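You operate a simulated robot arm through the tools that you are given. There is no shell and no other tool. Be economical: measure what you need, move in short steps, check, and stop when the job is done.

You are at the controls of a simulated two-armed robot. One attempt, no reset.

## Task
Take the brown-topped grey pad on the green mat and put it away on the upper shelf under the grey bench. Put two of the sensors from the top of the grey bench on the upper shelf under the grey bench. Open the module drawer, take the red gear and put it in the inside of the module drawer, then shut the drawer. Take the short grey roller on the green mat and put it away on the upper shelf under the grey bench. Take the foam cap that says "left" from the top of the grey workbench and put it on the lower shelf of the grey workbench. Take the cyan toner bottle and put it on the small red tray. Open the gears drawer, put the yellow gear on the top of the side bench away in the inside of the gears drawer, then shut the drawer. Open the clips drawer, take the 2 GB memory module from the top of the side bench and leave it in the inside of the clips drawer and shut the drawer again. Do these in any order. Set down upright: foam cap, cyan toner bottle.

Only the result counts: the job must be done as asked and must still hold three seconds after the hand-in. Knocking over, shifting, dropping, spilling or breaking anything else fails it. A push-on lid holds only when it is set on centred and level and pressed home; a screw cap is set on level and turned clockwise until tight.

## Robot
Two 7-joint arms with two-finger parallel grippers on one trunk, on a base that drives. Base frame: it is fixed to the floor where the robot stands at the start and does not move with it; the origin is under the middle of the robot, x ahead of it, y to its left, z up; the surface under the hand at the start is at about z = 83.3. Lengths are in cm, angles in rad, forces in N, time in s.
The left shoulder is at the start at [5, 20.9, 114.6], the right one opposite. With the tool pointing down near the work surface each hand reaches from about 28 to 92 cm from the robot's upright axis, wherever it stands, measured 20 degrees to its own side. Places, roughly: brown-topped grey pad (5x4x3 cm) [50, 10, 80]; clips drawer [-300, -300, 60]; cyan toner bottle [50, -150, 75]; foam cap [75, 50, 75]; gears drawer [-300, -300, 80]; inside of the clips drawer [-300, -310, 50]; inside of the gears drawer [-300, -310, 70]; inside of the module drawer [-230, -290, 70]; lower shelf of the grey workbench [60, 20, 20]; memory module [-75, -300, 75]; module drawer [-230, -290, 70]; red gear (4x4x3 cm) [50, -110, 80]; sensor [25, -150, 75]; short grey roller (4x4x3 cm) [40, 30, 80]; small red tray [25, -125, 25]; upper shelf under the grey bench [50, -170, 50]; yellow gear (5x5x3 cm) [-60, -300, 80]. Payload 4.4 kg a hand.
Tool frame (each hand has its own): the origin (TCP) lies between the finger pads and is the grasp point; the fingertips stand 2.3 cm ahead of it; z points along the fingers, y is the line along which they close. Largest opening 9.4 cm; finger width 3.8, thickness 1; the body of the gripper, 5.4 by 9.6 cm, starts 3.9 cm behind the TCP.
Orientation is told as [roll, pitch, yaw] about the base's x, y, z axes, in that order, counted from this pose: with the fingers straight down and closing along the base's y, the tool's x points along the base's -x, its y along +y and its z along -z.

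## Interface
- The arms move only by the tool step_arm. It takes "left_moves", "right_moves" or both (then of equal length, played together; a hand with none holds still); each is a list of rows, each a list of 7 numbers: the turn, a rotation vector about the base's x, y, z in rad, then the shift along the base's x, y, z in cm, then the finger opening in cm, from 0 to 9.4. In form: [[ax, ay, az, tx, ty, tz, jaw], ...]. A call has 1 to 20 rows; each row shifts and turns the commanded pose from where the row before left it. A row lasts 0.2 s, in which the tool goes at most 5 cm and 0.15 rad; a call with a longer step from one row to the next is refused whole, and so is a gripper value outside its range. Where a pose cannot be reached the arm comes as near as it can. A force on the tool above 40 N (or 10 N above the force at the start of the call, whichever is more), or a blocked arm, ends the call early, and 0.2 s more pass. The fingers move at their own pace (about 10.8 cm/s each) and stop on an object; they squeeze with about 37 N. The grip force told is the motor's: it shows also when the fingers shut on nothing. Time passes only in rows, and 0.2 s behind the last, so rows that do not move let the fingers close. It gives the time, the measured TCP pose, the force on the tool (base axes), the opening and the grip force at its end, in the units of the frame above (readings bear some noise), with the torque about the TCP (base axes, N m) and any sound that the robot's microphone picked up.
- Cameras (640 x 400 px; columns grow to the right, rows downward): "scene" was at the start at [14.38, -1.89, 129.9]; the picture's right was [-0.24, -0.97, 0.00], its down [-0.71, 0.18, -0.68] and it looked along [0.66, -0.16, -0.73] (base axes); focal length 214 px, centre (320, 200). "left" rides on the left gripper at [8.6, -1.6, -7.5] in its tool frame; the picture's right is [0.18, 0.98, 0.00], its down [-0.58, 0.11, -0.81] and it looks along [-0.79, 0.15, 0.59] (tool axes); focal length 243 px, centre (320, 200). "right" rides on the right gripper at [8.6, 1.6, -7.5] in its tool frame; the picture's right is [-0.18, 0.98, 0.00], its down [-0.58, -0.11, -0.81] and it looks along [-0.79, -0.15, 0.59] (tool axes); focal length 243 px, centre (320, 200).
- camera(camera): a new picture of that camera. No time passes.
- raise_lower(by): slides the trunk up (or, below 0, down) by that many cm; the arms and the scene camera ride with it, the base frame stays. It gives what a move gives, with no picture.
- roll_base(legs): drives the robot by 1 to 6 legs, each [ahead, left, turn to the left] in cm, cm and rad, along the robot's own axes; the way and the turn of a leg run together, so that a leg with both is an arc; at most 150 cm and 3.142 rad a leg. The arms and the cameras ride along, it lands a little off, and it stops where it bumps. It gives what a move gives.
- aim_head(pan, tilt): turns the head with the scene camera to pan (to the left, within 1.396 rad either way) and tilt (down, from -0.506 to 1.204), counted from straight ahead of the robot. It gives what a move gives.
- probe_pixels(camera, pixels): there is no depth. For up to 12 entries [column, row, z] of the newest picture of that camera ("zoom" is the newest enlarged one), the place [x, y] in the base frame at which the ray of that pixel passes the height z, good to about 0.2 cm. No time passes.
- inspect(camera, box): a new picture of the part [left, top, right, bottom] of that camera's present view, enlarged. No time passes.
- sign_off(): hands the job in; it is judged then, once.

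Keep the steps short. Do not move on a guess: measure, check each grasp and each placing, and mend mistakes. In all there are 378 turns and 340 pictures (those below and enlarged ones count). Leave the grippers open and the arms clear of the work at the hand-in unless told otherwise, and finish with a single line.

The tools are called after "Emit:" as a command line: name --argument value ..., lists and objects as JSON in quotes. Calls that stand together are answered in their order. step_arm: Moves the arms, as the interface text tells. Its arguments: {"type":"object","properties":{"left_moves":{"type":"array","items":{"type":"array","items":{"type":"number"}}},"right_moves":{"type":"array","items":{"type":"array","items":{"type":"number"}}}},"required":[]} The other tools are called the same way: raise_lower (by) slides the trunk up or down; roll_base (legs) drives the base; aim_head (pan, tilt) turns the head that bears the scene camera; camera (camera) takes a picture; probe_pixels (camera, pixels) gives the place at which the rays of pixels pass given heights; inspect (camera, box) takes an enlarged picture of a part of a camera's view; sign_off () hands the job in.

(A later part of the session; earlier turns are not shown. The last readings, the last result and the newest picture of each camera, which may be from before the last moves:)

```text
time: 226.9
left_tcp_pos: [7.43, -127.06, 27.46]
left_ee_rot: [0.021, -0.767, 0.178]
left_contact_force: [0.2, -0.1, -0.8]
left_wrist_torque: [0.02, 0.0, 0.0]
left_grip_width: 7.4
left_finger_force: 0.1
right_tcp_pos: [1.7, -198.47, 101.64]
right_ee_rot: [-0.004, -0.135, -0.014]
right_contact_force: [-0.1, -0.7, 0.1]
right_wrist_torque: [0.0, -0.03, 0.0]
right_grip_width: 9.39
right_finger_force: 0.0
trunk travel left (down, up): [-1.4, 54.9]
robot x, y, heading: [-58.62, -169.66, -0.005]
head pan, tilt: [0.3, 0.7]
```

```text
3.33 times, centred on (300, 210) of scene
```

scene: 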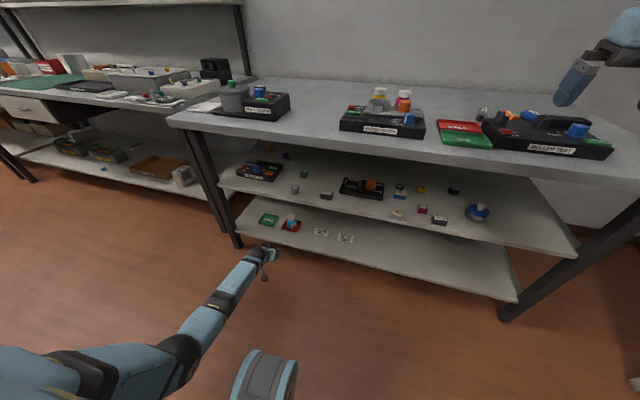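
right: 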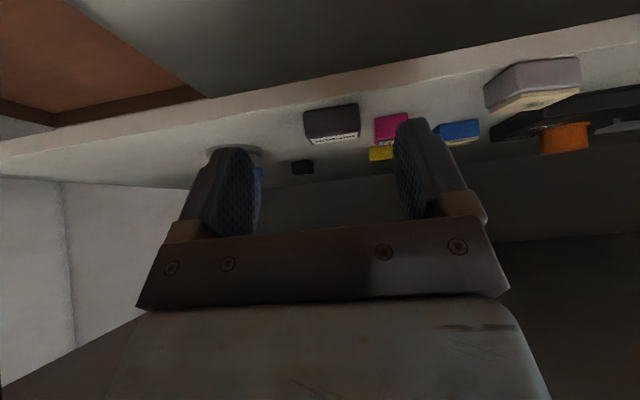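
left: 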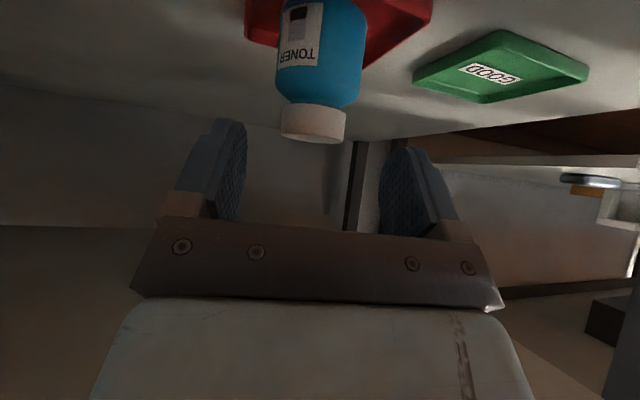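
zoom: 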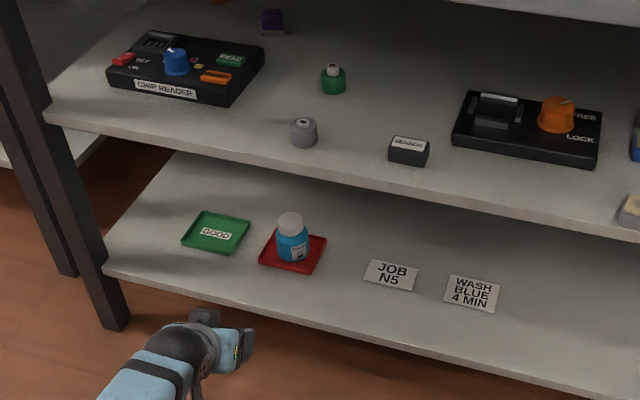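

Toner done. Raise the left arm and trunk, then get the red gear.

Emit:
step_arm --left_moves '[[0, 0.02, 0, -0.5, 0, 4, 8], [0, 0.04, 0, -0.5, 0, 4, 8], [0, 0.05, 0, -0.5, 0, 4, 8], [0, 0.05, 0, -0.5, 0, 4.5, 8], [0, 0.05, 0, 0, 0, 4.5, 8], [0, 0.05, 0, 0, 0, 4.5, 8], [0, 0.05, 0, 0, 0, 4.5, 8], [0, 0.05, 0, 0, 0, 4.5, 8], [0, 0.05, -0.03, 0, 0, 4.5, 8], [0, 0.05, -0.03, 0, 0, 4.5, 8], [0, 0.05, -0.03, 0, 0, 4.5, 8], [0, 0.05, -0.03, 0, 0, 4.5, 8], [0, 0.05, -0.03, 0, 0, 4.5, 8]]'

Emit:
raise_lower --by 21.1

Emit:
roll_base --legs '[[14, 25, 0], [14, 22, 0]]'

Emit:
aim_head --pan 0.1 --tilt 0.8

Emit:
camera --camera "scene"

```text
time: 229.8
left_tcp_pos: [5.4, -126.87, 84.52]
left_ee_rot: [0.106, -0.165, -0.014]
left_contact_force: [-0.3, -0.5, -1.5]
left_wrist_torque: [0.0, -0.01, -0.01]
left_grip_width: 7.98
left_finger_force: 0.0
right_tcp_pos: [1.66, -198.65, 101.64]
right_ee_rot: [-0.002, -0.138, -0.015]
right_contact_force: [0.4, -0.5, 0.0]
right_wrist_torque: [0.03, 0.01, -0.05]
right_grip_width: 9.4
right_finger_force: 0.0
trunk travel left (down, up): [-1.4, 54.9]
robot x, y, heading: [-58.29, -169.64, -0.005]
head pan, tilt: [0.3, 0.7]
```

```text
time: 232.0
left_tcp_pos: [5.51, -126.75, 105.6]
left_ee_rot: [0.105, -0.163, -0.015]
left_contact_force: [0.2, -0.8, 0.1]
left_wrist_torque: [-0.01, -0.01, 0.01]
left_grip_width: 7.98
left_finger_force: 0.1
right_tcp_pos: [1.73, -198.57, 122.73]
right_ee_rot: [-0.004, -0.138, -0.014]
right_contact_force: [0.7, -0.3, -0.1]
right_wrist_torque: [-0.01, 0.04, 0.01]
right_grip_width: 9.42
right_finger_force: 0.0
trunk travel left (down, up): [-22.5, 33.8]
robot x, y, heading: [-58.31, -169.96, -0.003]
head pan, tilt: [0.3, 0.7]
```

```text
time: 236.9
left_tcp_pos: [34.12, -81.35, 105.64]
left_ee_rot: [0.105, -0.165, -0.02]
left_contact_force: [0.4, -0.3, -0.3]
left_wrist_torque: [0.01, 0.0, 0.01]
left_grip_width: 8.0
left_finger_force: 0.1
right_tcp_pos: [29.83, -152.79, 122.77]
right_ee_rot: [-0.003, -0.14, -0.022]
right_contact_force: [-0.7, -0.5, 0.1]
right_wrist_torque: [0.0, -0.04, -0.02]
right_grip_width: 9.4
right_finger_force: 0.1
trunk travel left (down, up): [-22.5, 33.8]
robot x, y, heading: [-30.04, -123.51, -0.012]
head pan, tilt: [0.3, 0.7]
```

```text
time: 237.6
left_tcp_pos: [34.12, -81.27, 105.53]
left_ee_rot: [0.104, -0.164, -0.021]
left_contact_force: [-0.1, -0.3, -0.3]
left_wrist_torque: [-0.01, -0.01, 0.01]
left_grip_width: 7.99
left_finger_force: 0.0
right_tcp_pos: [29.84, -152.8, 122.78]
right_ee_rot: [-0.005, -0.138, -0.022]
right_contact_force: [0.3, 0.1, -0.5]
right_wrist_torque: [0.02, -0.02, -0.02]
right_grip_width: 9.41
right_finger_force: 0.1
trunk travel left (down, up): [-22.5, 33.8]
robot x, y, heading: [-30.15, -123.71, -0.009]
head pan, tilt: [0.099, 0.799]
```

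```text
193 pictures are left
```

scene: 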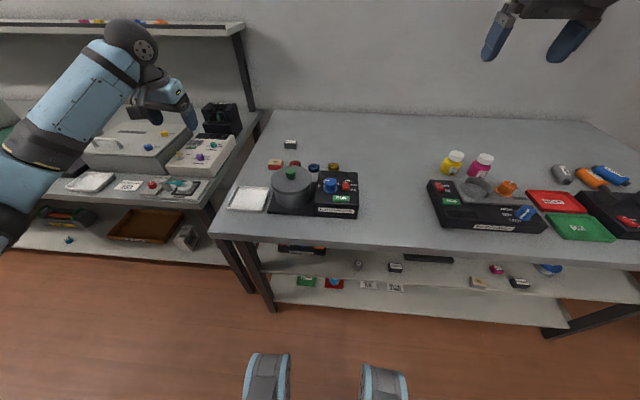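

Emit:
inspect --camera "scene" --box '[255, 130, 365, 200]'

```text
5.71 times, centred on (310, 165) of scene
```

zoom: 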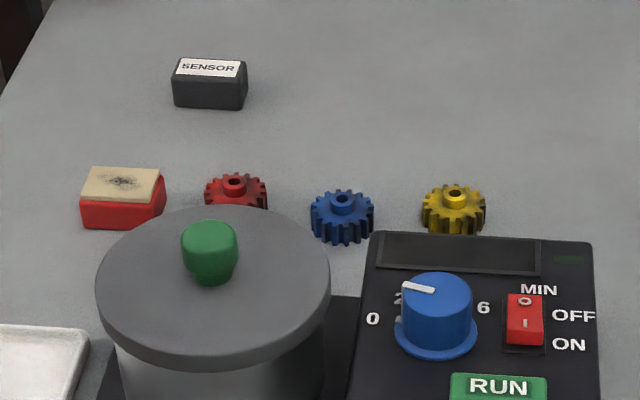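

Emit:
probe_pixels --camera "zoom" --pixels '[[235, 187, 86], [235, 187, 85], [342, 204, 86], [342, 245, 83.3], [205, 190, 85], [267, 190, 85], [453, 196, 86], [453, 236, 83.3], [165, 210, 84], [310, 215, 84.5], [245, 75, 96]]'

```text
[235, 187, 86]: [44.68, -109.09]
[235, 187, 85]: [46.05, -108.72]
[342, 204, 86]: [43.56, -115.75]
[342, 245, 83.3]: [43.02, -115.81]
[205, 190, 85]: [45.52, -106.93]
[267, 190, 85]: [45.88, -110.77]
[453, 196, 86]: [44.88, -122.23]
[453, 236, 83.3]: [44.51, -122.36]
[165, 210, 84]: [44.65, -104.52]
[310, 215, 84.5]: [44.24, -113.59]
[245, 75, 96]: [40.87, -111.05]
```

Red gear centre ≈(46.0,−108.8), top z≈85. I approach vertically with yaw −1.2 so that the camera avoids the pot.

Emit:
step_arm --left_moves '[[-0.04, 0.05, 0, 1.32, -3.05, 0, 7], [-0.04, 0.05, 0, 1.32, -3.05, 0, 7], [-0.025, 0.06, 0, 1.32, -3.05, 0, 7], [0, 0, -0.13, 1.32, -3.05, 0, 7], [0, 0, -0.13, 1.32, -3.05, 0, 7], [0, 0, -0.13, 1.32, -3.05, 0, 7], [0, 0, -0.13, 1.32, -3.05, 0, 7], [0, 0, -0.13, 1.32, -3.05, 0, 7], [0, 0, -0.13, 1.32, -3.05, -1, 7], [0, 0, -0.13, 0, 0, -1, 7], [0, 0, -0.13, 0, 0, -2, 7], [0, 0, -0.13, 0, 0, -2, 7]]'

Emit:
camera --camera "left"

Emit:
camera --camera "scene"

```text
time: 240.2
left_tcp_pos: [46.19, -108.72, 99.72]
left_ee_rot: [-0.003, -0.006, -1.182]
left_contact_force: [-0.2, 0.2, 0.6]
left_wrist_torque: [0.01, 0.01, 0.0]
left_grip_width: 7.0
left_finger_force: 0.0
right_tcp_pos: [29.73, -152.81, 122.8]
right_ee_rot: [-0.002, -0.138, -0.022]
right_contact_force: [1.5, -0.2, 0.1]
right_wrist_torque: [0.03, 0.0, -0.01]
right_grip_width: 9.4
right_finger_force: 0.0
trunk travel left (down, up): [-22.5, 33.8]
robot x, y, heading: [-30.08, -123.24, -0.016]
head pan, tilt: [0.099, 0.799]
```

```text
191 pictures are left
```

left: 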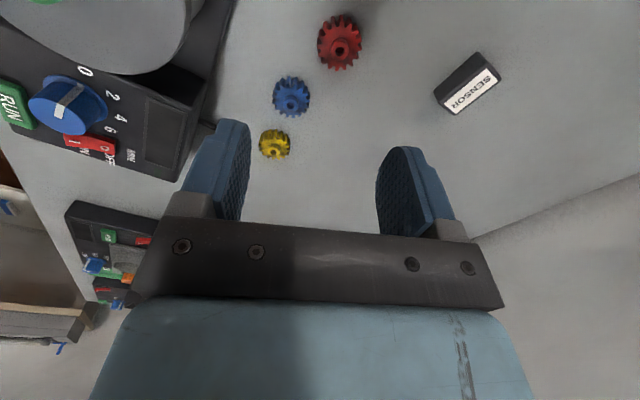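

```text
190 pictures are left
```

scene: 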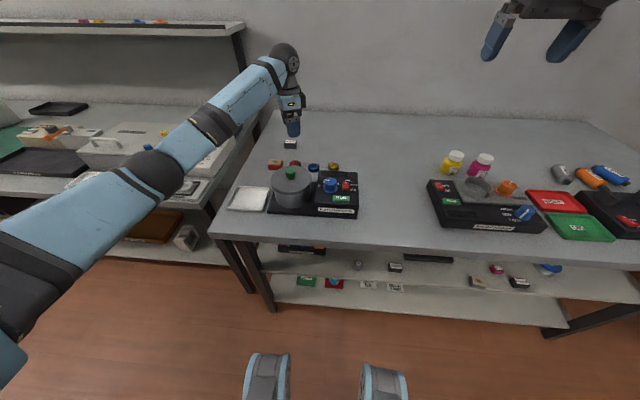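

Red gear visible at (340,42) of the left view. Probe it.

Emit:
probe_pixels --camera "left" --pixels '[[340, 48, 85], [340, 48, 84.5], [340, 42, 84.5], [320, 42, 84], [362, 38, 84], [292, 98, 85], [345, 70, 83.5]]'

Emit:
inspect --camera "left" --box '[300, 0, 380, 80]'

```text
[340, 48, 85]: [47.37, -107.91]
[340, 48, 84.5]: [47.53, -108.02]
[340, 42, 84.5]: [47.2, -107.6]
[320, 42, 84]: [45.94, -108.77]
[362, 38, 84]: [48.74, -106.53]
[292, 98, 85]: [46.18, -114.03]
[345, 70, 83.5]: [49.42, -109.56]
```

```text
5.00 times, centred on (340, 40) of left
```

zoom: 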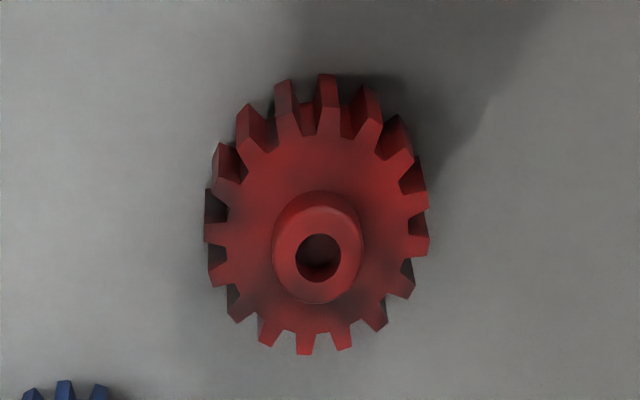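

Both views agree if the bench top is ≈82: gear centre ≈(47.6,−108.2). Go down in two stages.

Emit:
step_arm --left_moves '[[0, 0, 0, 0.7, 0.3, -3, 6.4], [0, 0, 0, 0.7, 0.2, -3, 6.4], [0, 0, 0, 0, 0, -3, 6.4], [0, 0, 0, 0, 0, -1.5, 6.4]]'

Emit:
camera --camera "left"

```text
time: 241.2
left_tcp_pos: [47.38, -108.22, 88.99]
left_ee_rot: [-0.001, -0.005, -1.183]
left_contact_force: [0.0, 0.2, -0.1]
left_wrist_torque: [0.03, 0.03, 0.0]
left_grip_width: 6.41
left_finger_force: 0.1
right_tcp_pos: [29.86, -152.82, 122.78]
right_ee_rot: [-0.005, -0.136, -0.023]
right_contact_force: [0.7, -0.4, -0.1]
right_wrist_torque: [-0.01, 0.03, 0.01]
right_grip_width: 9.39
right_finger_force: 0.0
trunk travel left (down, up): [-22.5, 33.8]
robot x, y, heading: [-29.68, -123.71, -0.014]
head pan, tilt: [0.099, 0.799]
```

```text
188 pictures are left
```

left: 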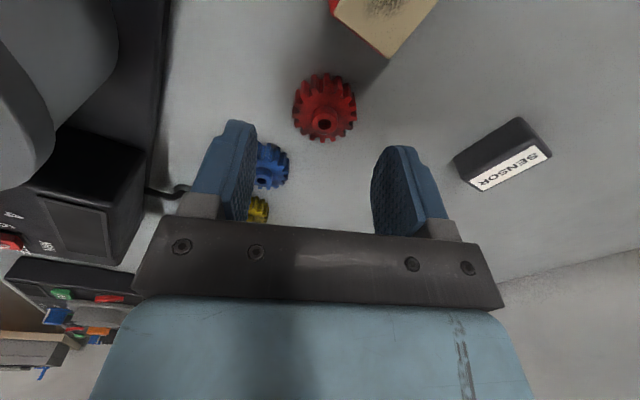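

Emit:
probe_pixels --camera "left" --pixels '[[323, 124, 84.2], [323, 124, 83.5], [325, 107, 83.3], [294, 107, 83], [356, 104, 83], [325, 140, 82]]'

```text
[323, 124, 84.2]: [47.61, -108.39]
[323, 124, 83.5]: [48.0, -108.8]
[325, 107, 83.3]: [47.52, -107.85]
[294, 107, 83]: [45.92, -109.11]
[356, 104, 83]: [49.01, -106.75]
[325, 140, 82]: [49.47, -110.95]
```

Emit:
step_arm --left_moves '[[0, 0, 0, 0.2, 0, -2, 6.4], [0, 0, 0, 0, 0, -1.2, 6.4], [0, 0, 0, 0, 0, -0.8, 6.4]]'

Emit:
camera --camera "left"

```text
time: 242.0
left_tcp_pos: [47.55, -108.25, 85.09]
left_ee_rot: [-0.004, -0.006, -1.182]
left_contact_force: [0.4, -0.9, -0.2]
left_wrist_torque: [0.01, 0.01, 0.01]
left_grip_width: 6.4
left_finger_force: 0.1
right_tcp_pos: [29.9, -152.93, 122.78]
right_ee_rot: [-0.002, -0.137, -0.024]
right_contact_force: [0.6, 0.8, -0.4]
right_wrist_torque: [-0.02, 0.06, 0.02]
right_grip_width: 9.42
right_finger_force: 0.1
trunk travel left (down, up): [-22.5, 33.8]
robot x, y, heading: [-30.17, -123.7, -0.016]
head pan, tilt: [0.099, 0.799]
```

```text
187 pictures are left
```

left: 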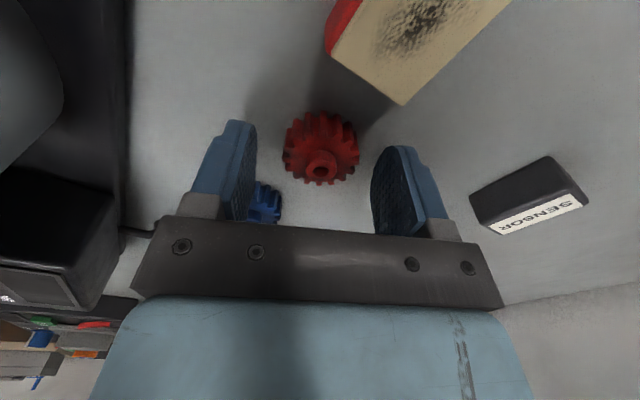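

Emit:
step_arm --left_moves '[[0, 0, 0, 0, 0, -0.5, 6.4], [0, 0, 0, 0, 0, 0, 4], [0, 0, 0, 0, 0, 0, 2.5], [0, 0, 0, 0, 0, 0, 2.5], [0, 0, 0, 0, 0, 1, 2.5], [0, 0, 0, 0, 0, 3, 2.5], [0, 0, 0, 0, 0, 4, 2.5]]'

Emit:
camera --camera "left"

```text
time: 243.6
left_tcp_pos: [47.42, -108.26, 92.72]
left_ee_rot: [-0.003, -0.004, -1.181]
left_contact_force: [-0.1, 0.3, 0.3]
left_wrist_torque: [0.0, -0.04, 0.06]
left_grip_width: 3.71
left_finger_force: 37.4
right_tcp_pos: [29.65, -152.91, 122.75]
right_ee_rot: [-0.003, -0.138, -0.022]
right_contact_force: [-0.9, 0.5, 0.7]
right_wrist_torque: [0.04, -0.02, 0.02]
right_grip_width: 9.4
right_finger_force: 0.0
trunk travel left (down, up): [-22.5, 33.8]
robot x, y, heading: [-29.87, -123.89, -0.01]
head pan, tilt: [0.099, 0.799]
```

```text
186 pictures are left
```

left: 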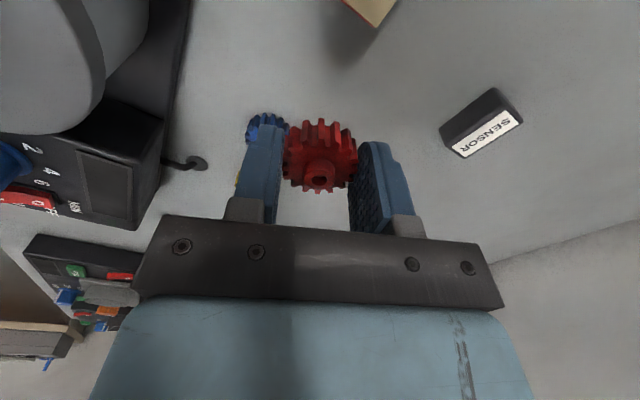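

Red gear held. Retract and drive toward the room's other side.

Emit:
step_arm --left_moves '[[0, 0, 0, 0, 0, 4, 2.5], [0, 0, 0, -1, 0, 4, 2.5], [0, 0, 0.13, -3, 0, 3, 2.5], [0, 0, 0.13, -3, 0, 2, 2.5], [0, 0, 0.13, -3, 0, 0, 2.5], [0, 0, 0.13, -3, 0, 0, 2.5], [0, 0, 0.13, -3, 0, 0, 2.5], [0, 0, 0.13, -3, 0, 0, 2.5], [0, 0, 0.13, -2, 0, 0, 2.5], [0, 0, 0.13, 0, 0, 0, 2.5], [0, 0, 0.13, 0, 0, 0, 2.5]]'

Emit:
roll_base --legs '[[-12, 0, 0], [0, -100, 0]]'

Emit:
aim_head --pan -1.39 --tilt 0.5

Emit:
camera --camera "scene"

```text
time: 246.0
left_tcp_pos: [26.54, -108.23, 105.47]
left_ee_rot: [-0.002, -0.004, -0.008]
left_contact_force: [0.8, -0.1, -0.1]
left_wrist_torque: [-0.05, -0.02, 0.05]
left_grip_width: 3.71
left_finger_force: 37.0
right_tcp_pos: [29.82, -152.8, 122.83]
right_ee_rot: [-0.004, -0.138, -0.023]
right_contact_force: [0.1, 0.0, -0.1]
right_wrist_torque: [0.0, -0.01, 0.01]
right_grip_width: 9.39
right_finger_force: 0.2
trunk travel left (down, up): [-22.5, 33.8]
robot x, y, heading: [-30.18, -123.72, -0.013]
head pan, tilt: [0.099, 0.799]
```

```text
time: 255.9
left_tcp_pos: [13.6, -207.43, 105.52]
left_ee_rot: [-0.004, -0.006, -0.007]
left_contact_force: [-0.4, 0.7, -0.6]
left_wrist_torque: [-0.04, -0.01, 0.01]
left_grip_width: 3.71
left_finger_force: 37.2
right_tcp_pos: [17.14, -252.06, 122.81]
right_ee_rot: [-0.003, -0.139, -0.016]
right_contact_force: [-0.8, 0.6, -0.2]
right_wrist_torque: [0.0, -0.02, 0.0]
right_grip_width: 9.39
right_finger_force: 0.1
trunk travel left (down, up): [-22.5, 33.8]
robot x, y, heading: [-42.66, -223.14, -0.003]
head pan, tilt: [0.099, 0.799]
```

```text
time: 257.5
left_tcp_pos: [13.68, -207.33, 105.45]
left_ee_rot: [-0.003, -0.007, -0.008]
left_contact_force: [-0.7, -0.4, -0.4]
left_wrist_torque: [0.0, -0.01, 0.03]
left_grip_width: 3.7
left_finger_force: 37.4
right_tcp_pos: [17.22, -252.18, 122.74]
right_ee_rot: [-0.004, -0.136, -0.019]
right_contact_force: [-0.1, 0.3, -0.5]
right_wrist_torque: [-0.01, 0.01, -0.01]
right_grip_width: 9.43
right_finger_force: 0.0
trunk travel left (down, up): [-22.5, 33.8]
robot x, y, heading: [-42.41, -222.7, -0.009]
head pan, tilt: [-1.389, 0.499]
```

```text
185 pictures are left
```

scene: 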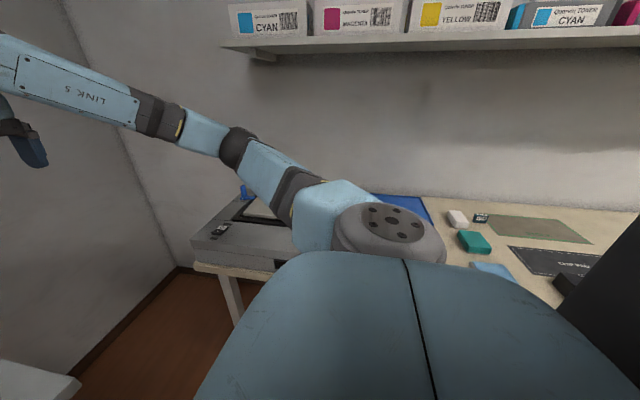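

Emit:
roll_base --legs '[[-5, 18, 0], [0, 0, -1.56]]'

Emit:
aim_head --pan 0.0 --tilt 0.7

Emit:
camera --camera "scene"

Emit:
aim_head --pan -0.9 --tilt 0.5

Emit:
camera --camera "scene"

```text
time: 263.5
left_tcp_pos: [-31.11, -261.71, 105.55]
left_ee_rot: [-0.002, -0.008, -1.564]
left_contact_force: [0.2, 0.4, -0.5]
left_wrist_torque: [-0.01, -0.01, 0.02]
left_grip_width: 3.73
left_finger_force: 37.2
right_tcp_pos: [-75.86, -265.69, 122.63]
right_ee_rot: [-0.003, -0.139, -1.573]
right_contact_force: [0.4, 0.3, -0.2]
right_wrist_torque: [-0.04, 0.02, -0.01]
right_grip_width: 9.38
right_finger_force: 0.1
trunk travel left (down, up): [-22.5, 33.8]
robot x, y, heading: [-47.6, -205.08, -1.561]
head pan, tilt: [-1.389, 0.499]
```

```text
time: 265.1
left_tcp_pos: [-31.27, -261.7, 105.48]
left_ee_rot: [-0.005, -0.007, -1.564]
left_contact_force: [-0.9, 0.1, -0.6]
left_wrist_torque: [0.0, -0.01, 0.01]
left_grip_width: 3.73
left_finger_force: 36.7
right_tcp_pos: [-75.83, -265.53, 122.75]
right_ee_rot: [-0.005, -0.137, -1.573]
right_contact_force: [1.2, -0.2, 0.7]
right_wrist_torque: [-0.01, 0.0, -0.04]
right_grip_width: 9.39
right_finger_force: 0.2
trunk travel left (down, up): [-22.5, 33.8]
robot x, y, heading: [-47.75, -205.18, -1.562]
head pan, tilt: [0.0, 0.7]
```

```text
184 pictures are left
```

scene: 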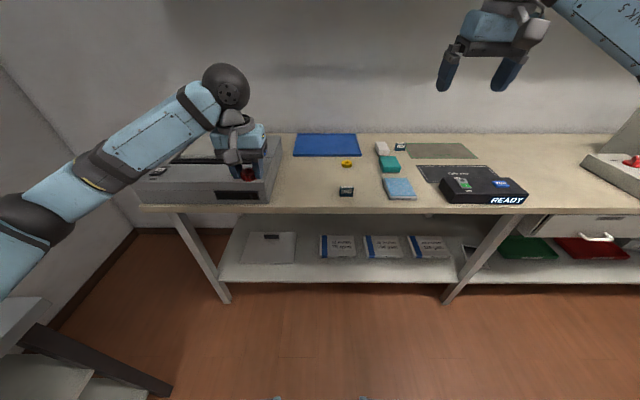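

```text
time: 266.3
left_tcp_pos: [-31.19, -261.58, 105.55]
left_ee_rot: [-0.003, -0.007, -1.565]
left_contact_force: [0.7, 0.3, -0.1]
left_wrist_torque: [0.02, -0.01, -0.03]
left_grip_width: 3.73
left_finger_force: 37.0
right_tcp_pos: [-75.68, -265.66, 122.79]
right_ee_rot: [-0.002, -0.138, -1.575]
right_contact_force: [-0.2, 0.2, -0.1]
right_wrist_torque: [-0.01, -0.01, 0.03]
right_grip_width: 9.38
right_finger_force: 0.1
trunk travel left (down, up): [-22.5, 33.8]
robot x, y, heading: [-47.88, -205.35, -1.565]
head pan, tilt: [-0.901, 0.499]
```

```text
183 pictures are left
```

scene: 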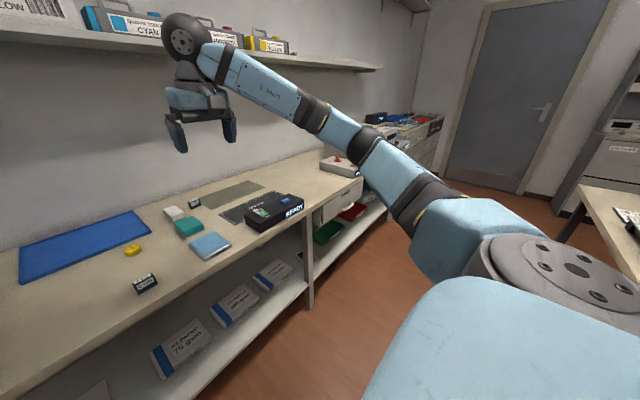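

Emit:
aim_head --pan 0.0 --tilt 0.75

Emit:
inspect --camera "scene" --box '[320, 120, 440, 200]'

Emit:
inspect --camera "scene" --box '[325, 145, 375, 195]'

```text
time: 267.5
left_tcp_pos: [-31.16, -261.57, 105.49]
left_ee_rot: [-0.004, -0.004, -1.564]
left_contact_force: [-0.2, -0.7, 0.0]
left_wrist_torque: [0.02, 0.01, 0.02]
left_grip_width: 3.73
left_finger_force: 37.1
right_tcp_pos: [-75.85, -265.69, 122.75]
right_ee_rot: [-0.003, -0.138, -1.576]
right_contact_force: [0.4, -0.1, 0.3]
right_wrist_torque: [0.01, -0.03, -0.04]
right_grip_width: 9.41
right_finger_force: 0.0
trunk travel left (down, up): [-22.5, 33.8]
robot x, y, heading: [-47.54, -205.19, -1.561]
head pan, tilt: [0.0, 0.75]
```

```text
5.00 times, centred on (380, 160) of scene
```

zoom: 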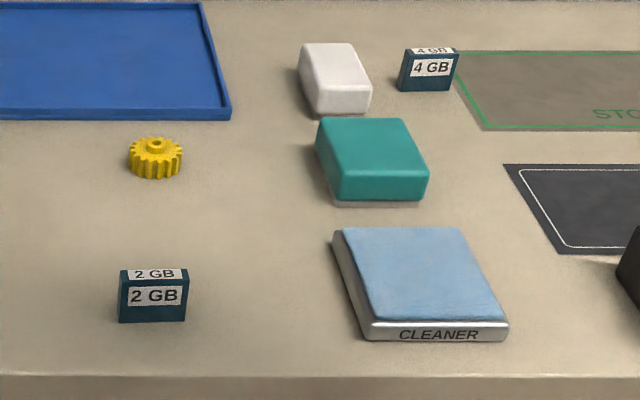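

```text
8.00 times, centred on (350, 170) of scene
```

zoom: 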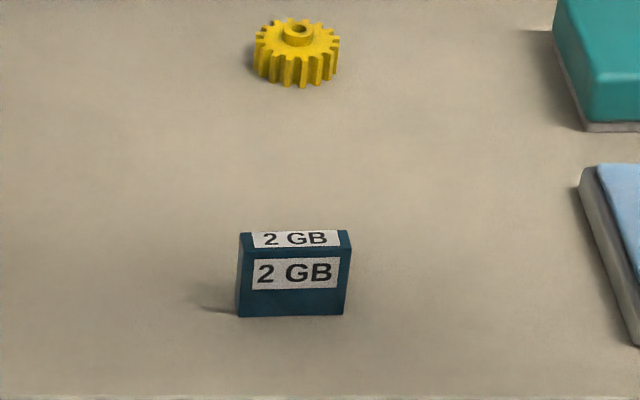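

2 GB module and yellow gear identified. First the red gear: drive right toward the drawers.

Emit:
roll_base --legs '[[4, 0, 0], [0, -100, 0], [0, -45, 0]]'

Emit:
aim_head --pan -0.3 --tilt 0.5

Emit:
camera --camera "scene"

Emit:
aim_head --pan -0.95 --tilt 0.5

Emit:
camera --camera "scene"

```text
time: 281.1
left_tcp_pos: [-177.51, -265.1, 105.53]
left_ee_rot: [-0.003, -0.005, -1.586]
left_contact_force: [-0.4, 0.2, -0.5]
left_wrist_torque: [-0.01, 0.01, 0.02]
left_grip_width: 3.73
left_finger_force: 36.9
right_tcp_pos: [-222.08, -268.12, 122.81]
right_ee_rot: [-0.001, -0.138, -1.597]
right_contact_force: [-0.5, 0.6, 0.4]
right_wrist_torque: [0.01, 0.0, -0.01]
right_grip_width: 9.4
right_finger_force: 0.0
trunk travel left (down, up): [-22.5, 33.8]
robot x, y, heading: [-192.46, -208.24, -1.586]
head pan, tilt: [0.0, 0.75]
```

```text
time: 281.9
left_tcp_pos: [-177.4, -265.04, 105.61]
left_ee_rot: [-0.003, -0.005, -1.588]
left_contact_force: [-0.2, -0.4, -0.5]
left_wrist_torque: [-0.01, 0.02, -0.02]
left_grip_width: 3.7
left_finger_force: 37.0
right_tcp_pos: [-222.12, -268.11, 122.78]
right_ee_rot: [-0.003, -0.139, -1.597]
right_contact_force: [0.9, -0.5, 0.4]
right_wrist_torque: [0.0, -0.01, 0.02]
right_grip_width: 9.41
right_finger_force: 0.1
trunk travel left (down, up): [-22.5, 33.8]
robot x, y, heading: [-192.25, -208.85, -1.586]
head pan, tilt: [-0.3, 0.499]
```

```text
180 pictures are left
```

scene: 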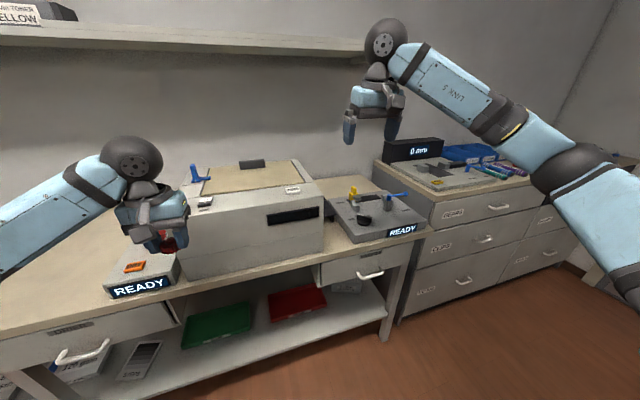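

```text
time: 282.9
left_tcp_pos: [-177.35, -265.21, 105.58]
left_ee_rot: [-0.004, -0.006, -1.587]
left_contact_force: [-0.1, 0.3, 0.2]
left_wrist_torque: [-0.02, 0.01, 0.02]
left_grip_width: 3.74
left_finger_force: 37.1
right_tcp_pos: [-222.11, -268.15, 122.66]
right_ee_rot: [-0.002, -0.139, -1.596]
right_contact_force: [-0.1, 0.1, -0.4]
right_wrist_torque: [-0.02, 0.02, 0.02]
right_grip_width: 9.38
right_finger_force: 0.1
trunk travel left (down, up): [-22.5, 33.8]
robot x, y, heading: [-192.53, -208.13, -1.586]
head pan, tilt: [-0.949, 0.499]
```

```text
179 pictures are left
```

scene: 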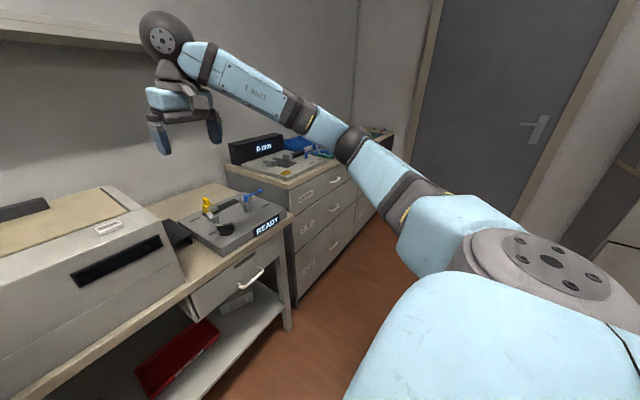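

Emit:
aim_head --pan -0.3 --tilt 0.5

Emit:
inspect --camera "scene" --box '[310, 150, 590, 330]'

Emit:
inspect --camera "scene" --box '[310, 230, 400, 300]'

Emit:
inspect --camera "scene" --box '[30, 300, 150, 380]'

```text
time: 284.0
left_tcp_pos: [-177.47, -265.06, 105.48]
left_ee_rot: [-0.003, -0.005, -1.586]
left_contact_force: [0.6, -0.1, 0.6]
left_wrist_torque: [-0.01, 0.0, 0.01]
left_grip_width: 3.72
left_finger_force: 37.1
right_tcp_pos: [-222.08, -268.1, 122.69]
right_ee_rot: [-0.004, -0.138, -1.598]
right_contact_force: [0.1, -0.7, -0.1]
right_wrist_torque: [0.01, 0.0, 0.02]
right_grip_width: 9.41
right_finger_force: 0.0
trunk travel left (down, up): [-22.5, 33.8]
robot x, y, heading: [-192.39, -208.3, -1.59]
head pan, tilt: [-0.3, 0.499]
```

```text
2.22 times, centred on (450, 240) of scene
```

zoom: 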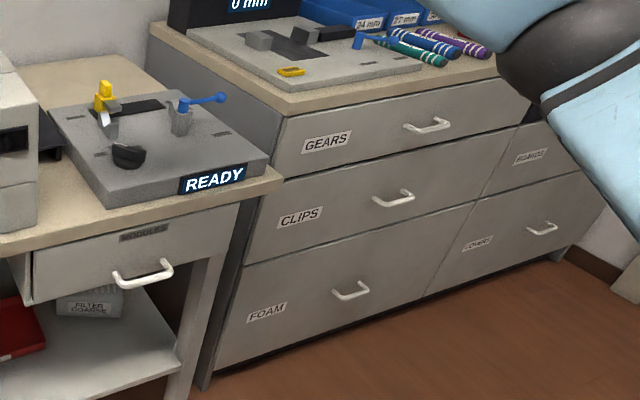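

```text
5.71 times, centred on (355, 265) of scene
```

zoom: 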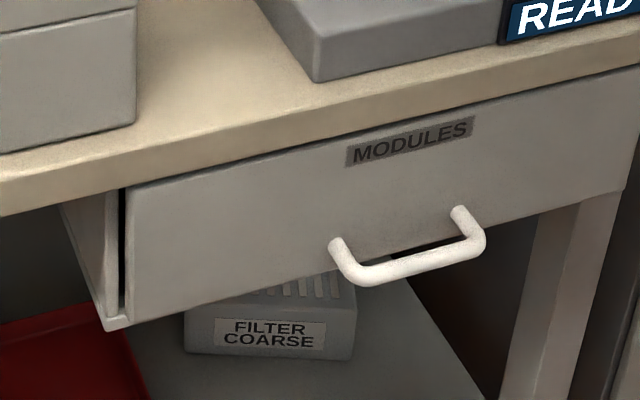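

```text
5.00 times, centred on (90, 340) of scene
```

zoom: 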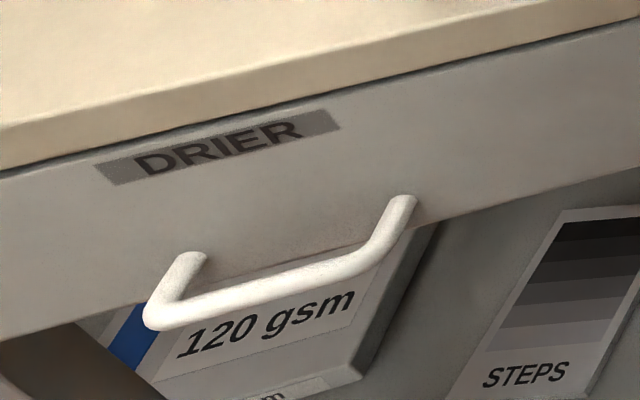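

Drawers located. Probe from here, then move right and probe again for triangulation.

Emit:
probe_pixels --camera "scene" --pixels '[[359, 280, 70], [381, 272, 70], [359, 280, 66], [381, 272, 66], [315, 250, 80], [425, 230, 80]]'

Emit:
roll_base --legs '[[0, -28, 0.02]]'

Emit:
aim_head --pan -0.1 --tilt 0.8

Emit:
camera --camera "scene"

```text
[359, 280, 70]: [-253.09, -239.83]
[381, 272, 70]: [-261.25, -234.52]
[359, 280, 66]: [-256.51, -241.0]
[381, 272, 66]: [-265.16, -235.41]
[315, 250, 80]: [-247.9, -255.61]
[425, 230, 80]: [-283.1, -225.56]
```

```text
time: 287.0
left_tcp_pos: [-204.1, -264.56, 105.5]
left_ee_rot: [-0.003, -0.006, -1.562]
left_contact_force: [1.0, 0.5, 0.4]
left_wrist_torque: [0.01, -0.02, -0.02]
left_grip_width: 3.68
left_finger_force: 37.3
right_tcp_pos: [-248.8, -268.72, 122.8]
right_ee_rot: [-0.001, -0.138, -1.572]
right_contact_force: [-0.3, -0.9, -0.8]
right_wrist_torque: [0.02, 0.01, 0.02]
right_grip_width: 9.4
right_finger_force: 0.0
trunk travel left (down, up): [-22.5, 33.8]
robot x, y, heading: [-220.71, -208.1, -1.558]
head pan, tilt: [-0.3, 0.499]
```

```text
time: 287.8
left_tcp_pos: [-204.23, -264.61, 105.59]
left_ee_rot: [-0.004, -0.005, -1.561]
left_contact_force: [0.6, -0.4, 0.1]
left_wrist_torque: [0.05, 0.0, 0.02]
left_grip_width: 3.75
left_finger_force: 37.2
right_tcp_pos: [-248.7, -268.69, 122.65]
right_ee_rot: [-0.004, -0.138, -1.573]
right_contact_force: [-0.3, -0.4, -0.7]
right_wrist_torque: [-0.01, 0.0, 0.01]
right_grip_width: 9.39
right_finger_force: 0.0
trunk travel left (down, up): [-22.5, 33.8]
robot x, y, heading: [-220.78, -208.07, -1.558]
head pan, tilt: [-0.099, 0.799]
```

```text
175 pictures are left
```

scene: 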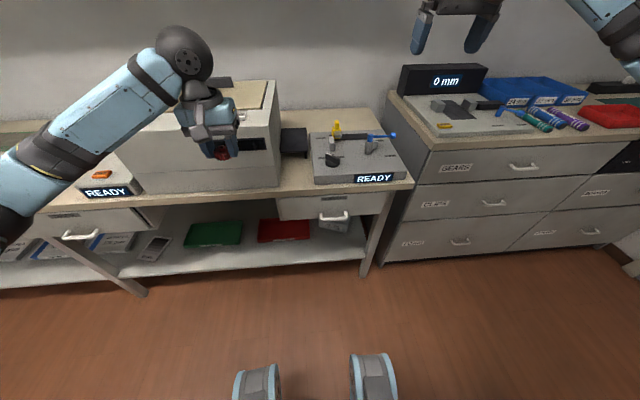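

Emit:
probe_pixels --camera "scene" --pixels '[[320, 217, 70], [348, 216, 70], [320, 217, 66], [348, 216, 66], [280, 200, 80], [392, 188, 80], [487, 205, 60], [505, 203, 60], [510, 168, 75], [538, 166, 75], [395, 160, 88]]'

Emit:
inspect --camera "scene" --box '[260, 170, 420, 270]'

```text
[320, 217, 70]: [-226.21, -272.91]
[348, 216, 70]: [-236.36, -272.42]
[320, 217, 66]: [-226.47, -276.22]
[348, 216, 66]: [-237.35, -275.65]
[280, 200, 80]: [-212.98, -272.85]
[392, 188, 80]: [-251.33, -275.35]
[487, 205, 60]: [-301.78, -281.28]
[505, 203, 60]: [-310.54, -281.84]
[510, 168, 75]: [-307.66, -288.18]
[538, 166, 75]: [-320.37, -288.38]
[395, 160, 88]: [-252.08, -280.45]
```

```text
4.00 times, centred on (340, 220) of scene
```

zoom: 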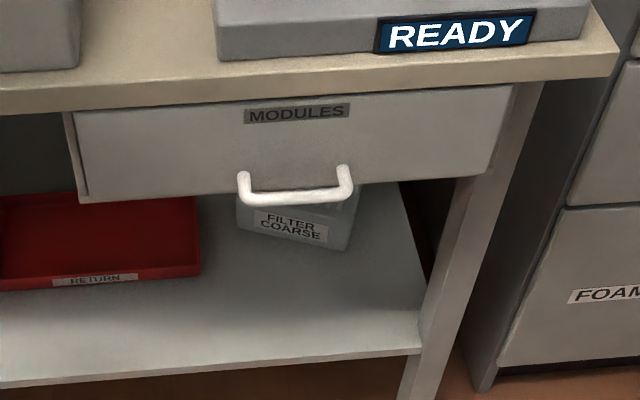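

Raise the trunk 20 for a second view to triangulate the handle.

Emit:
raise_lower --by 20

Emit:
camera --camera "scene"

```text
time: 290.0
left_tcp_pos: [-204.24, -264.47, 125.5]
left_ee_rot: [-0.002, -0.006, -1.562]
left_contact_force: [0.5, -0.7, -0.4]
left_wrist_torque: [0.0, -0.04, -0.01]
left_grip_width: 3.73
left_finger_force: 37.5
right_tcp_pos: [-248.79, -268.78, 142.79]
right_ee_rot: [-0.003, -0.138, -1.572]
right_contact_force: [0.1, 0.5, 1.1]
right_wrist_torque: [0.02, 0.01, -0.02]
right_grip_width: 9.38
right_finger_force: 0.0
trunk travel left (down, up): [-42.5, 13.8]
robot x, y, heading: [-220.56, -208.52, -1.561]
head pan, tilt: [-0.099, 0.799]
```

```text
173 pictures are left
```

scene: 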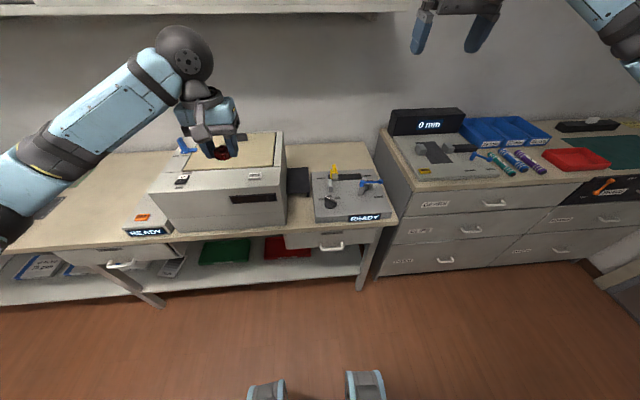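

Emit:
inspect --camera "scene" --box '[270, 200, 400, 280]'

Emit:
probe_pixels --camera "zoom" --pixels '[[320, 200, 70]]'

Emit:
inspect --camera "scene" --box '[390, 180, 530, 270]'

```text
4.92 times, centred on (335, 240) of scene
```

zoom: 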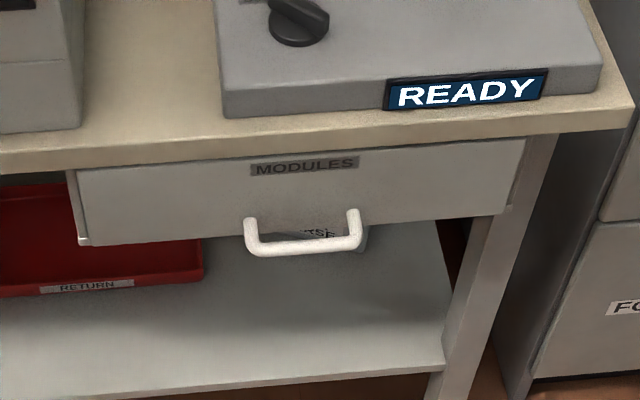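

```text
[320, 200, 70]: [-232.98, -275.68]
```

```text
4.44 times, centred on (460, 225) of scene
```

zoom: 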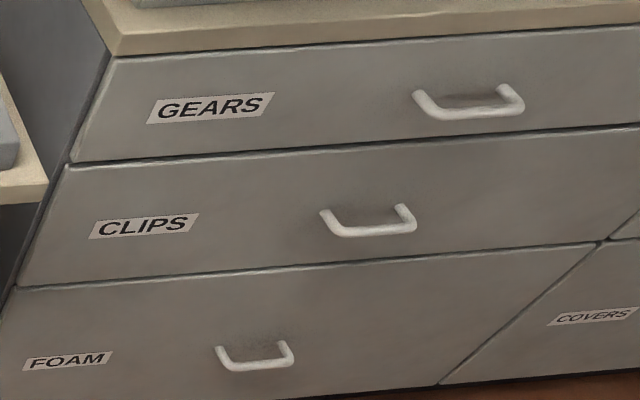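

Emit:
probe_pixels --camera "scene" --pixels '[[331.5, 249.3, 70], [331.5, 249.3, 66], [331.5, 249.3, 74], [331.5, 247, 70], [300, 224, 80], [371, 216, 80]]'

```text
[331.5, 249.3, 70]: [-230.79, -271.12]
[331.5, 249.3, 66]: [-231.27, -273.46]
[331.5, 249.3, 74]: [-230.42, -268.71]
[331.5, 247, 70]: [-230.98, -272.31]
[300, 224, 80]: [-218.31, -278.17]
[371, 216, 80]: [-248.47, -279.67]
```

Handle bar ≈(−231, −271, z 70), along x. I'll rotate the right hand 90° to grip it from above. Shift the base, lower the trunk, turn the hand.

Emit:
raise_lower --by -20

Emit:
roll_base --legs '[[-8, 9, -0.01]]'

Emit:
step_arm --right_moves '[[0, 0, 0.13, 0.3, 0, -2, 9.4], [0.02, 0, 0.13, 0.3, 0, -2, 9.4], [0, 0, 0.13, 0.3, 0, -2, 9.4], [0, 0, 0.13, 0.3, 0, -2, 9.4], [0, 0, 0.13, 0.3, 0, -2, 9.4], [0, 0, 0.13, 0.3, 0, -2, 9.4], [0, 0, 0.13, 0.3, 0, -2, 9.4], [0, 0, 0.13, 0.3, 0, -2, 9.4], [0, 0, 0.13, 0.3, 0, -2, 9.4], [0, 0, 0.13, 0.3, 0, -2, 9.4], [0, 0, 0.13, 0.3, 0, -2, 9.4], [0, 0, 0.13, 0.3, 0, -2, 9.4]]'

Emit:
camera --camera "scene"

Emit:
camera --camera "right"

```text
time: 292.2
left_tcp_pos: [-204.2, -264.69, 105.49]
left_ee_rot: [-0.003, -0.008, -1.563]
left_contact_force: [0.4, 0.3, -0.4]
left_wrist_torque: [0.05, -0.03, 0.03]
left_grip_width: 3.71
left_finger_force: 36.8
right_tcp_pos: [-248.78, -268.68, 122.73]
right_ee_rot: [-0.003, -0.136, -1.572]
right_contact_force: [-0.7, 0.2, 0.4]
right_wrist_torque: [-0.07, 0.01, -0.01]
right_grip_width: 9.37
right_finger_force: 0.0
trunk travel left (down, up): [-22.5, 33.8]
robot x, y, heading: [-220.55, -208.18, -1.563]
head pan, tilt: [-0.099, 0.799]
```

```text
time: 293.6
left_tcp_pos: [-195.72, -256.54, 105.6]
left_ee_rot: [-0.003, -0.007, -1.57]
left_contact_force: [0.9, -0.4, 0.2]
left_wrist_torque: [0.01, 0.03, -0.03]
left_grip_width: 3.72
left_finger_force: 37.1
right_tcp_pos: [-240.3, -260.27, 122.78]
right_ee_rot: [-0.003, -0.138, -1.58]
right_contact_force: [0.0, 0.7, 0.6]
right_wrist_torque: [-0.02, 0.01, -0.01]
right_grip_width: 9.42
right_finger_force: 0.0
trunk travel left (down, up): [-22.5, 33.8]
robot x, y, heading: [-211.52, -199.88, -1.569]
head pan, tilt: [-0.099, 0.799]
```

```text
time: 296.2
left_tcp_pos: [-195.65, -256.6, 105.53]
left_ee_rot: [-0.003, -0.006, -1.569]
left_contact_force: [0.4, 0.8, 0.2]
left_wrist_torque: [0.04, -0.02, 0.03]
left_grip_width: 3.69
left_finger_force: 36.9
right_tcp_pos: [-238.68, -260.42, 110.76]
right_ee_rot: [0.001, -0.118, -0.799]
right_contact_force: [0.3, 0.0, 0.6]
right_wrist_torque: [-0.03, 0.01, 0.01]
right_grip_width: 9.42
right_finger_force: 0.0
right hand out of reach, approached as far as the arm can: row 7, 8, 9, 10, 11, 12
trunk travel left (down, up): [-22.5, 33.8]
robot x, y, heading: [-212.1, -199.81, -1.569]
head pan, tilt: [-0.099, 0.799]
```

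```text
170 pictures are left
```

scene: 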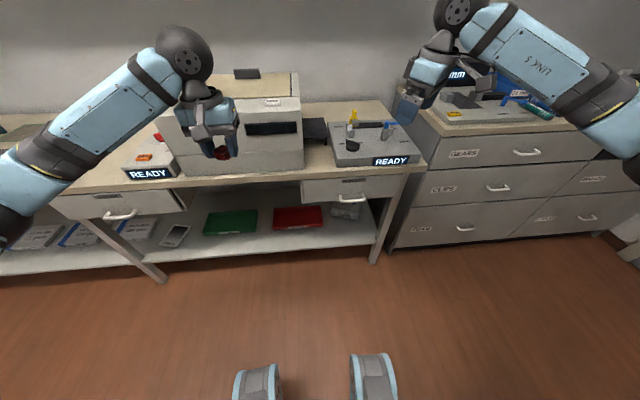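

```text
169 pictures are left
```

right: 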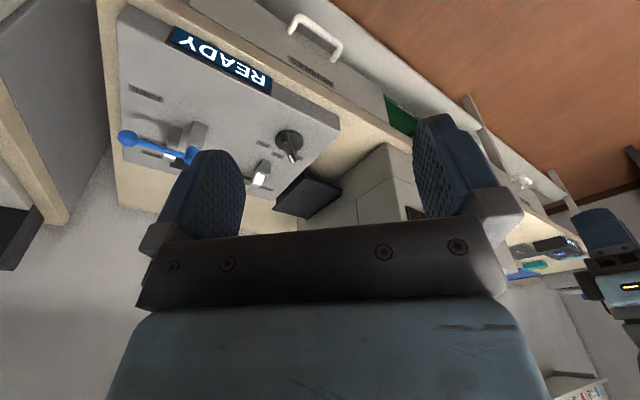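

Limit reached at +0.78; rotate the other way.

Emit:
step_arm --right_moves '[[0, 0, -0.14, 0, 0, 0, 9.4], [0, 0, -0.14, 0, 0, 0, 9.4], [0, 0, -0.14, 0, 0, 0, 9.4], [0, 0, -0.14, 0, 0, 0, 9.4], [0, 0, -0.14, 0, 0, 0, 9.4], [0, 0, -0.14, 0, 0, 0, 9.4], [0, 0, -0.14, 0, 0, 0, 9.4], [0, 0, -0.14, 0, 0, 0, 9.4], [0, 0, -0.14, 0, 0, 0, 9.4], [0, 0, -0.14, 0, 0, 0, 9.4], [0, 0, -0.14, 0, 0, 0, 9.4], [0, 0, -0.14, 0, 0, 0, 9.4], [0, 0, -0.14, 0, 0, 0, 9.4], [0, 0, -0.14, 0, 0, 0, 9.4], [0, 0, -0.14, 0, 0, 0, 9.4], [0, 0, -0.14, 0, 0, 0, 9.4], [0, 0, -0.13, 0, 0, 0, 9.4]]'

Emit:
camera --camera "scene"

Emit:
camera --camera "right"

```text
time: 299.8
left_tcp_pos: [-195.74, -256.65, 105.51]
left_ee_rot: [-0.003, -0.006, -1.569]
left_contact_force: [0.3, -1.0, -0.3]
left_wrist_torque: [-0.02, 0.0, 0.0]
left_grip_width: 3.73
left_finger_force: 36.9
right_tcp_pos: [-238.55, -260.28, 110.73]
right_ee_rot: [0.001, -0.12, 3.112]
right_contact_force: [0.0, 0.3, -0.3]
right_wrist_torque: [-0.03, -0.02, 0.01]
right_grip_width: 9.38
right_finger_force: 0.1
trunk travel left (down, up): [-22.5, 33.8]
robot x, y, heading: [-212.09, -200.1, -1.57]
head pan, tilt: [-0.099, 0.799]
```

```text
168 pictures are left
```

scene: 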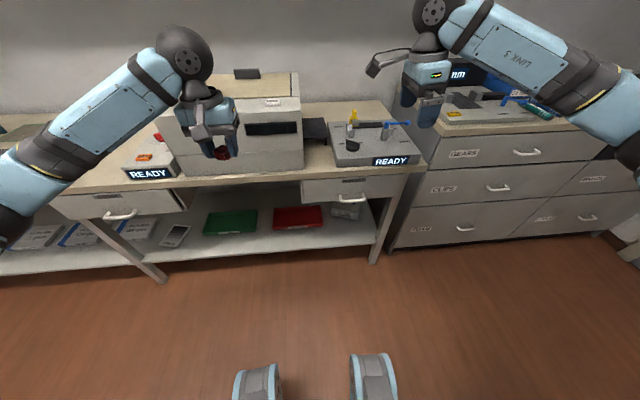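

```text
167 pictures are left
```

right: 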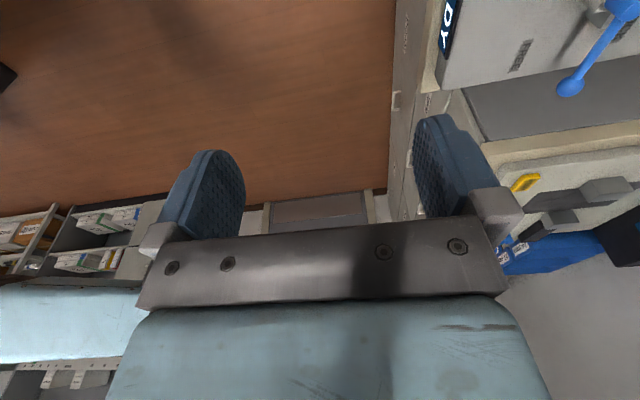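

Emit:
step_arm --right_moves '[[0, -0.02, 0, 1.25, -1.8, -3.1, 6], [0, -0.02, 0, 1.25, -1.8, -3.1, 6], [0, -0.02, 0, 1.25, -1.8, -3.1, 6], [0, -0.02, 0, 1.25, -1.8, -3.1, 6], [0, -0.02, 0.015, 1.25, -1.8, -3.1, 6], [0, -0.02, 0.015, 1.25, -1.7, -3.1, 6]]'

Emit:
camera --camera "right"

Emit:
inspect --camera "scene" --box '[260, 120, 440, 250]'

```text
time: 301.2
left_tcp_pos: [-195.75, -256.6, 105.45]
left_ee_rot: [-0.003, -0.004, -1.569]
left_contact_force: [-0.6, -1.1, 0.0]
left_wrist_torque: [-0.02, -0.01, 0.05]
left_grip_width: 3.73
left_finger_force: 36.7
right_tcp_pos: [-231.22, -271.04, 92.1]
right_ee_rot: [-0.002, 0.002, -3.138]
right_contact_force: [-0.1, 0.2, -0.1]
right_wrist_torque: [0.02, -0.01, 0.0]
right_grip_width: 6.0
right_finger_force: 0.1
trunk travel left (down, up): [-22.5, 33.8]
robot x, y, heading: [-212.13, -200.28, -1.574]
head pan, tilt: [-0.099, 0.799]
```

```text
166 pictures are left
```

right: 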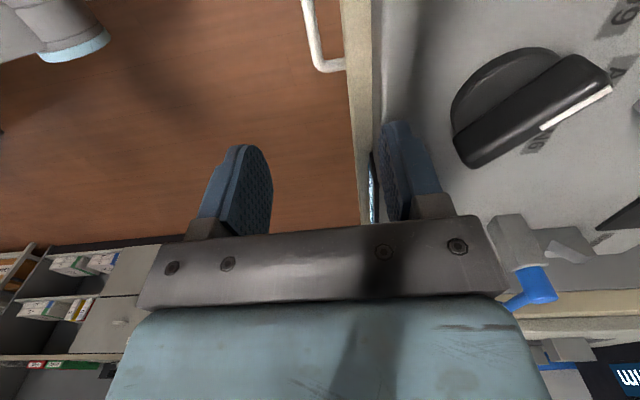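

```text
3.08 times, centred on (350, 185) of scene
```

zoom: 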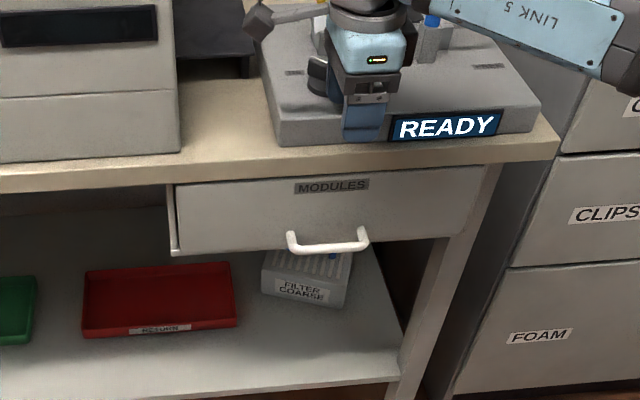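

Emit:
probe_pixels --camera "right" --pixels '[[345, 30, 82], [360, 150, 82], [345, 30, 80], [313, 50, 70], [313, 50, 72], [313, 50, 68], [330, 67, 70], [304, 5, 70], [360, 220, 82]]'

Emit:
inspect --camera "right" --box '[280, 0, 420, 100]'

```text
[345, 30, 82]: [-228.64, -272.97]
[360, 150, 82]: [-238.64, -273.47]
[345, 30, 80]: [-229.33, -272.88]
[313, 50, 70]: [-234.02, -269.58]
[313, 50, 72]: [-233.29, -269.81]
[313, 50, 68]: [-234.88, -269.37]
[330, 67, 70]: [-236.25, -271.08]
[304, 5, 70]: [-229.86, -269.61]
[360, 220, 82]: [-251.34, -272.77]
```

```text
4.00 times, centred on (350, 50) of right
```

zoom: 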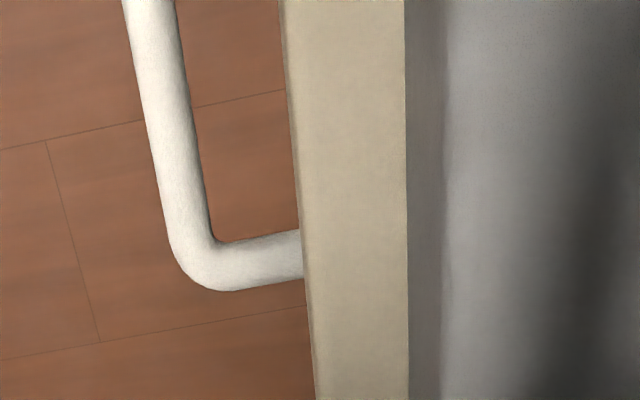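

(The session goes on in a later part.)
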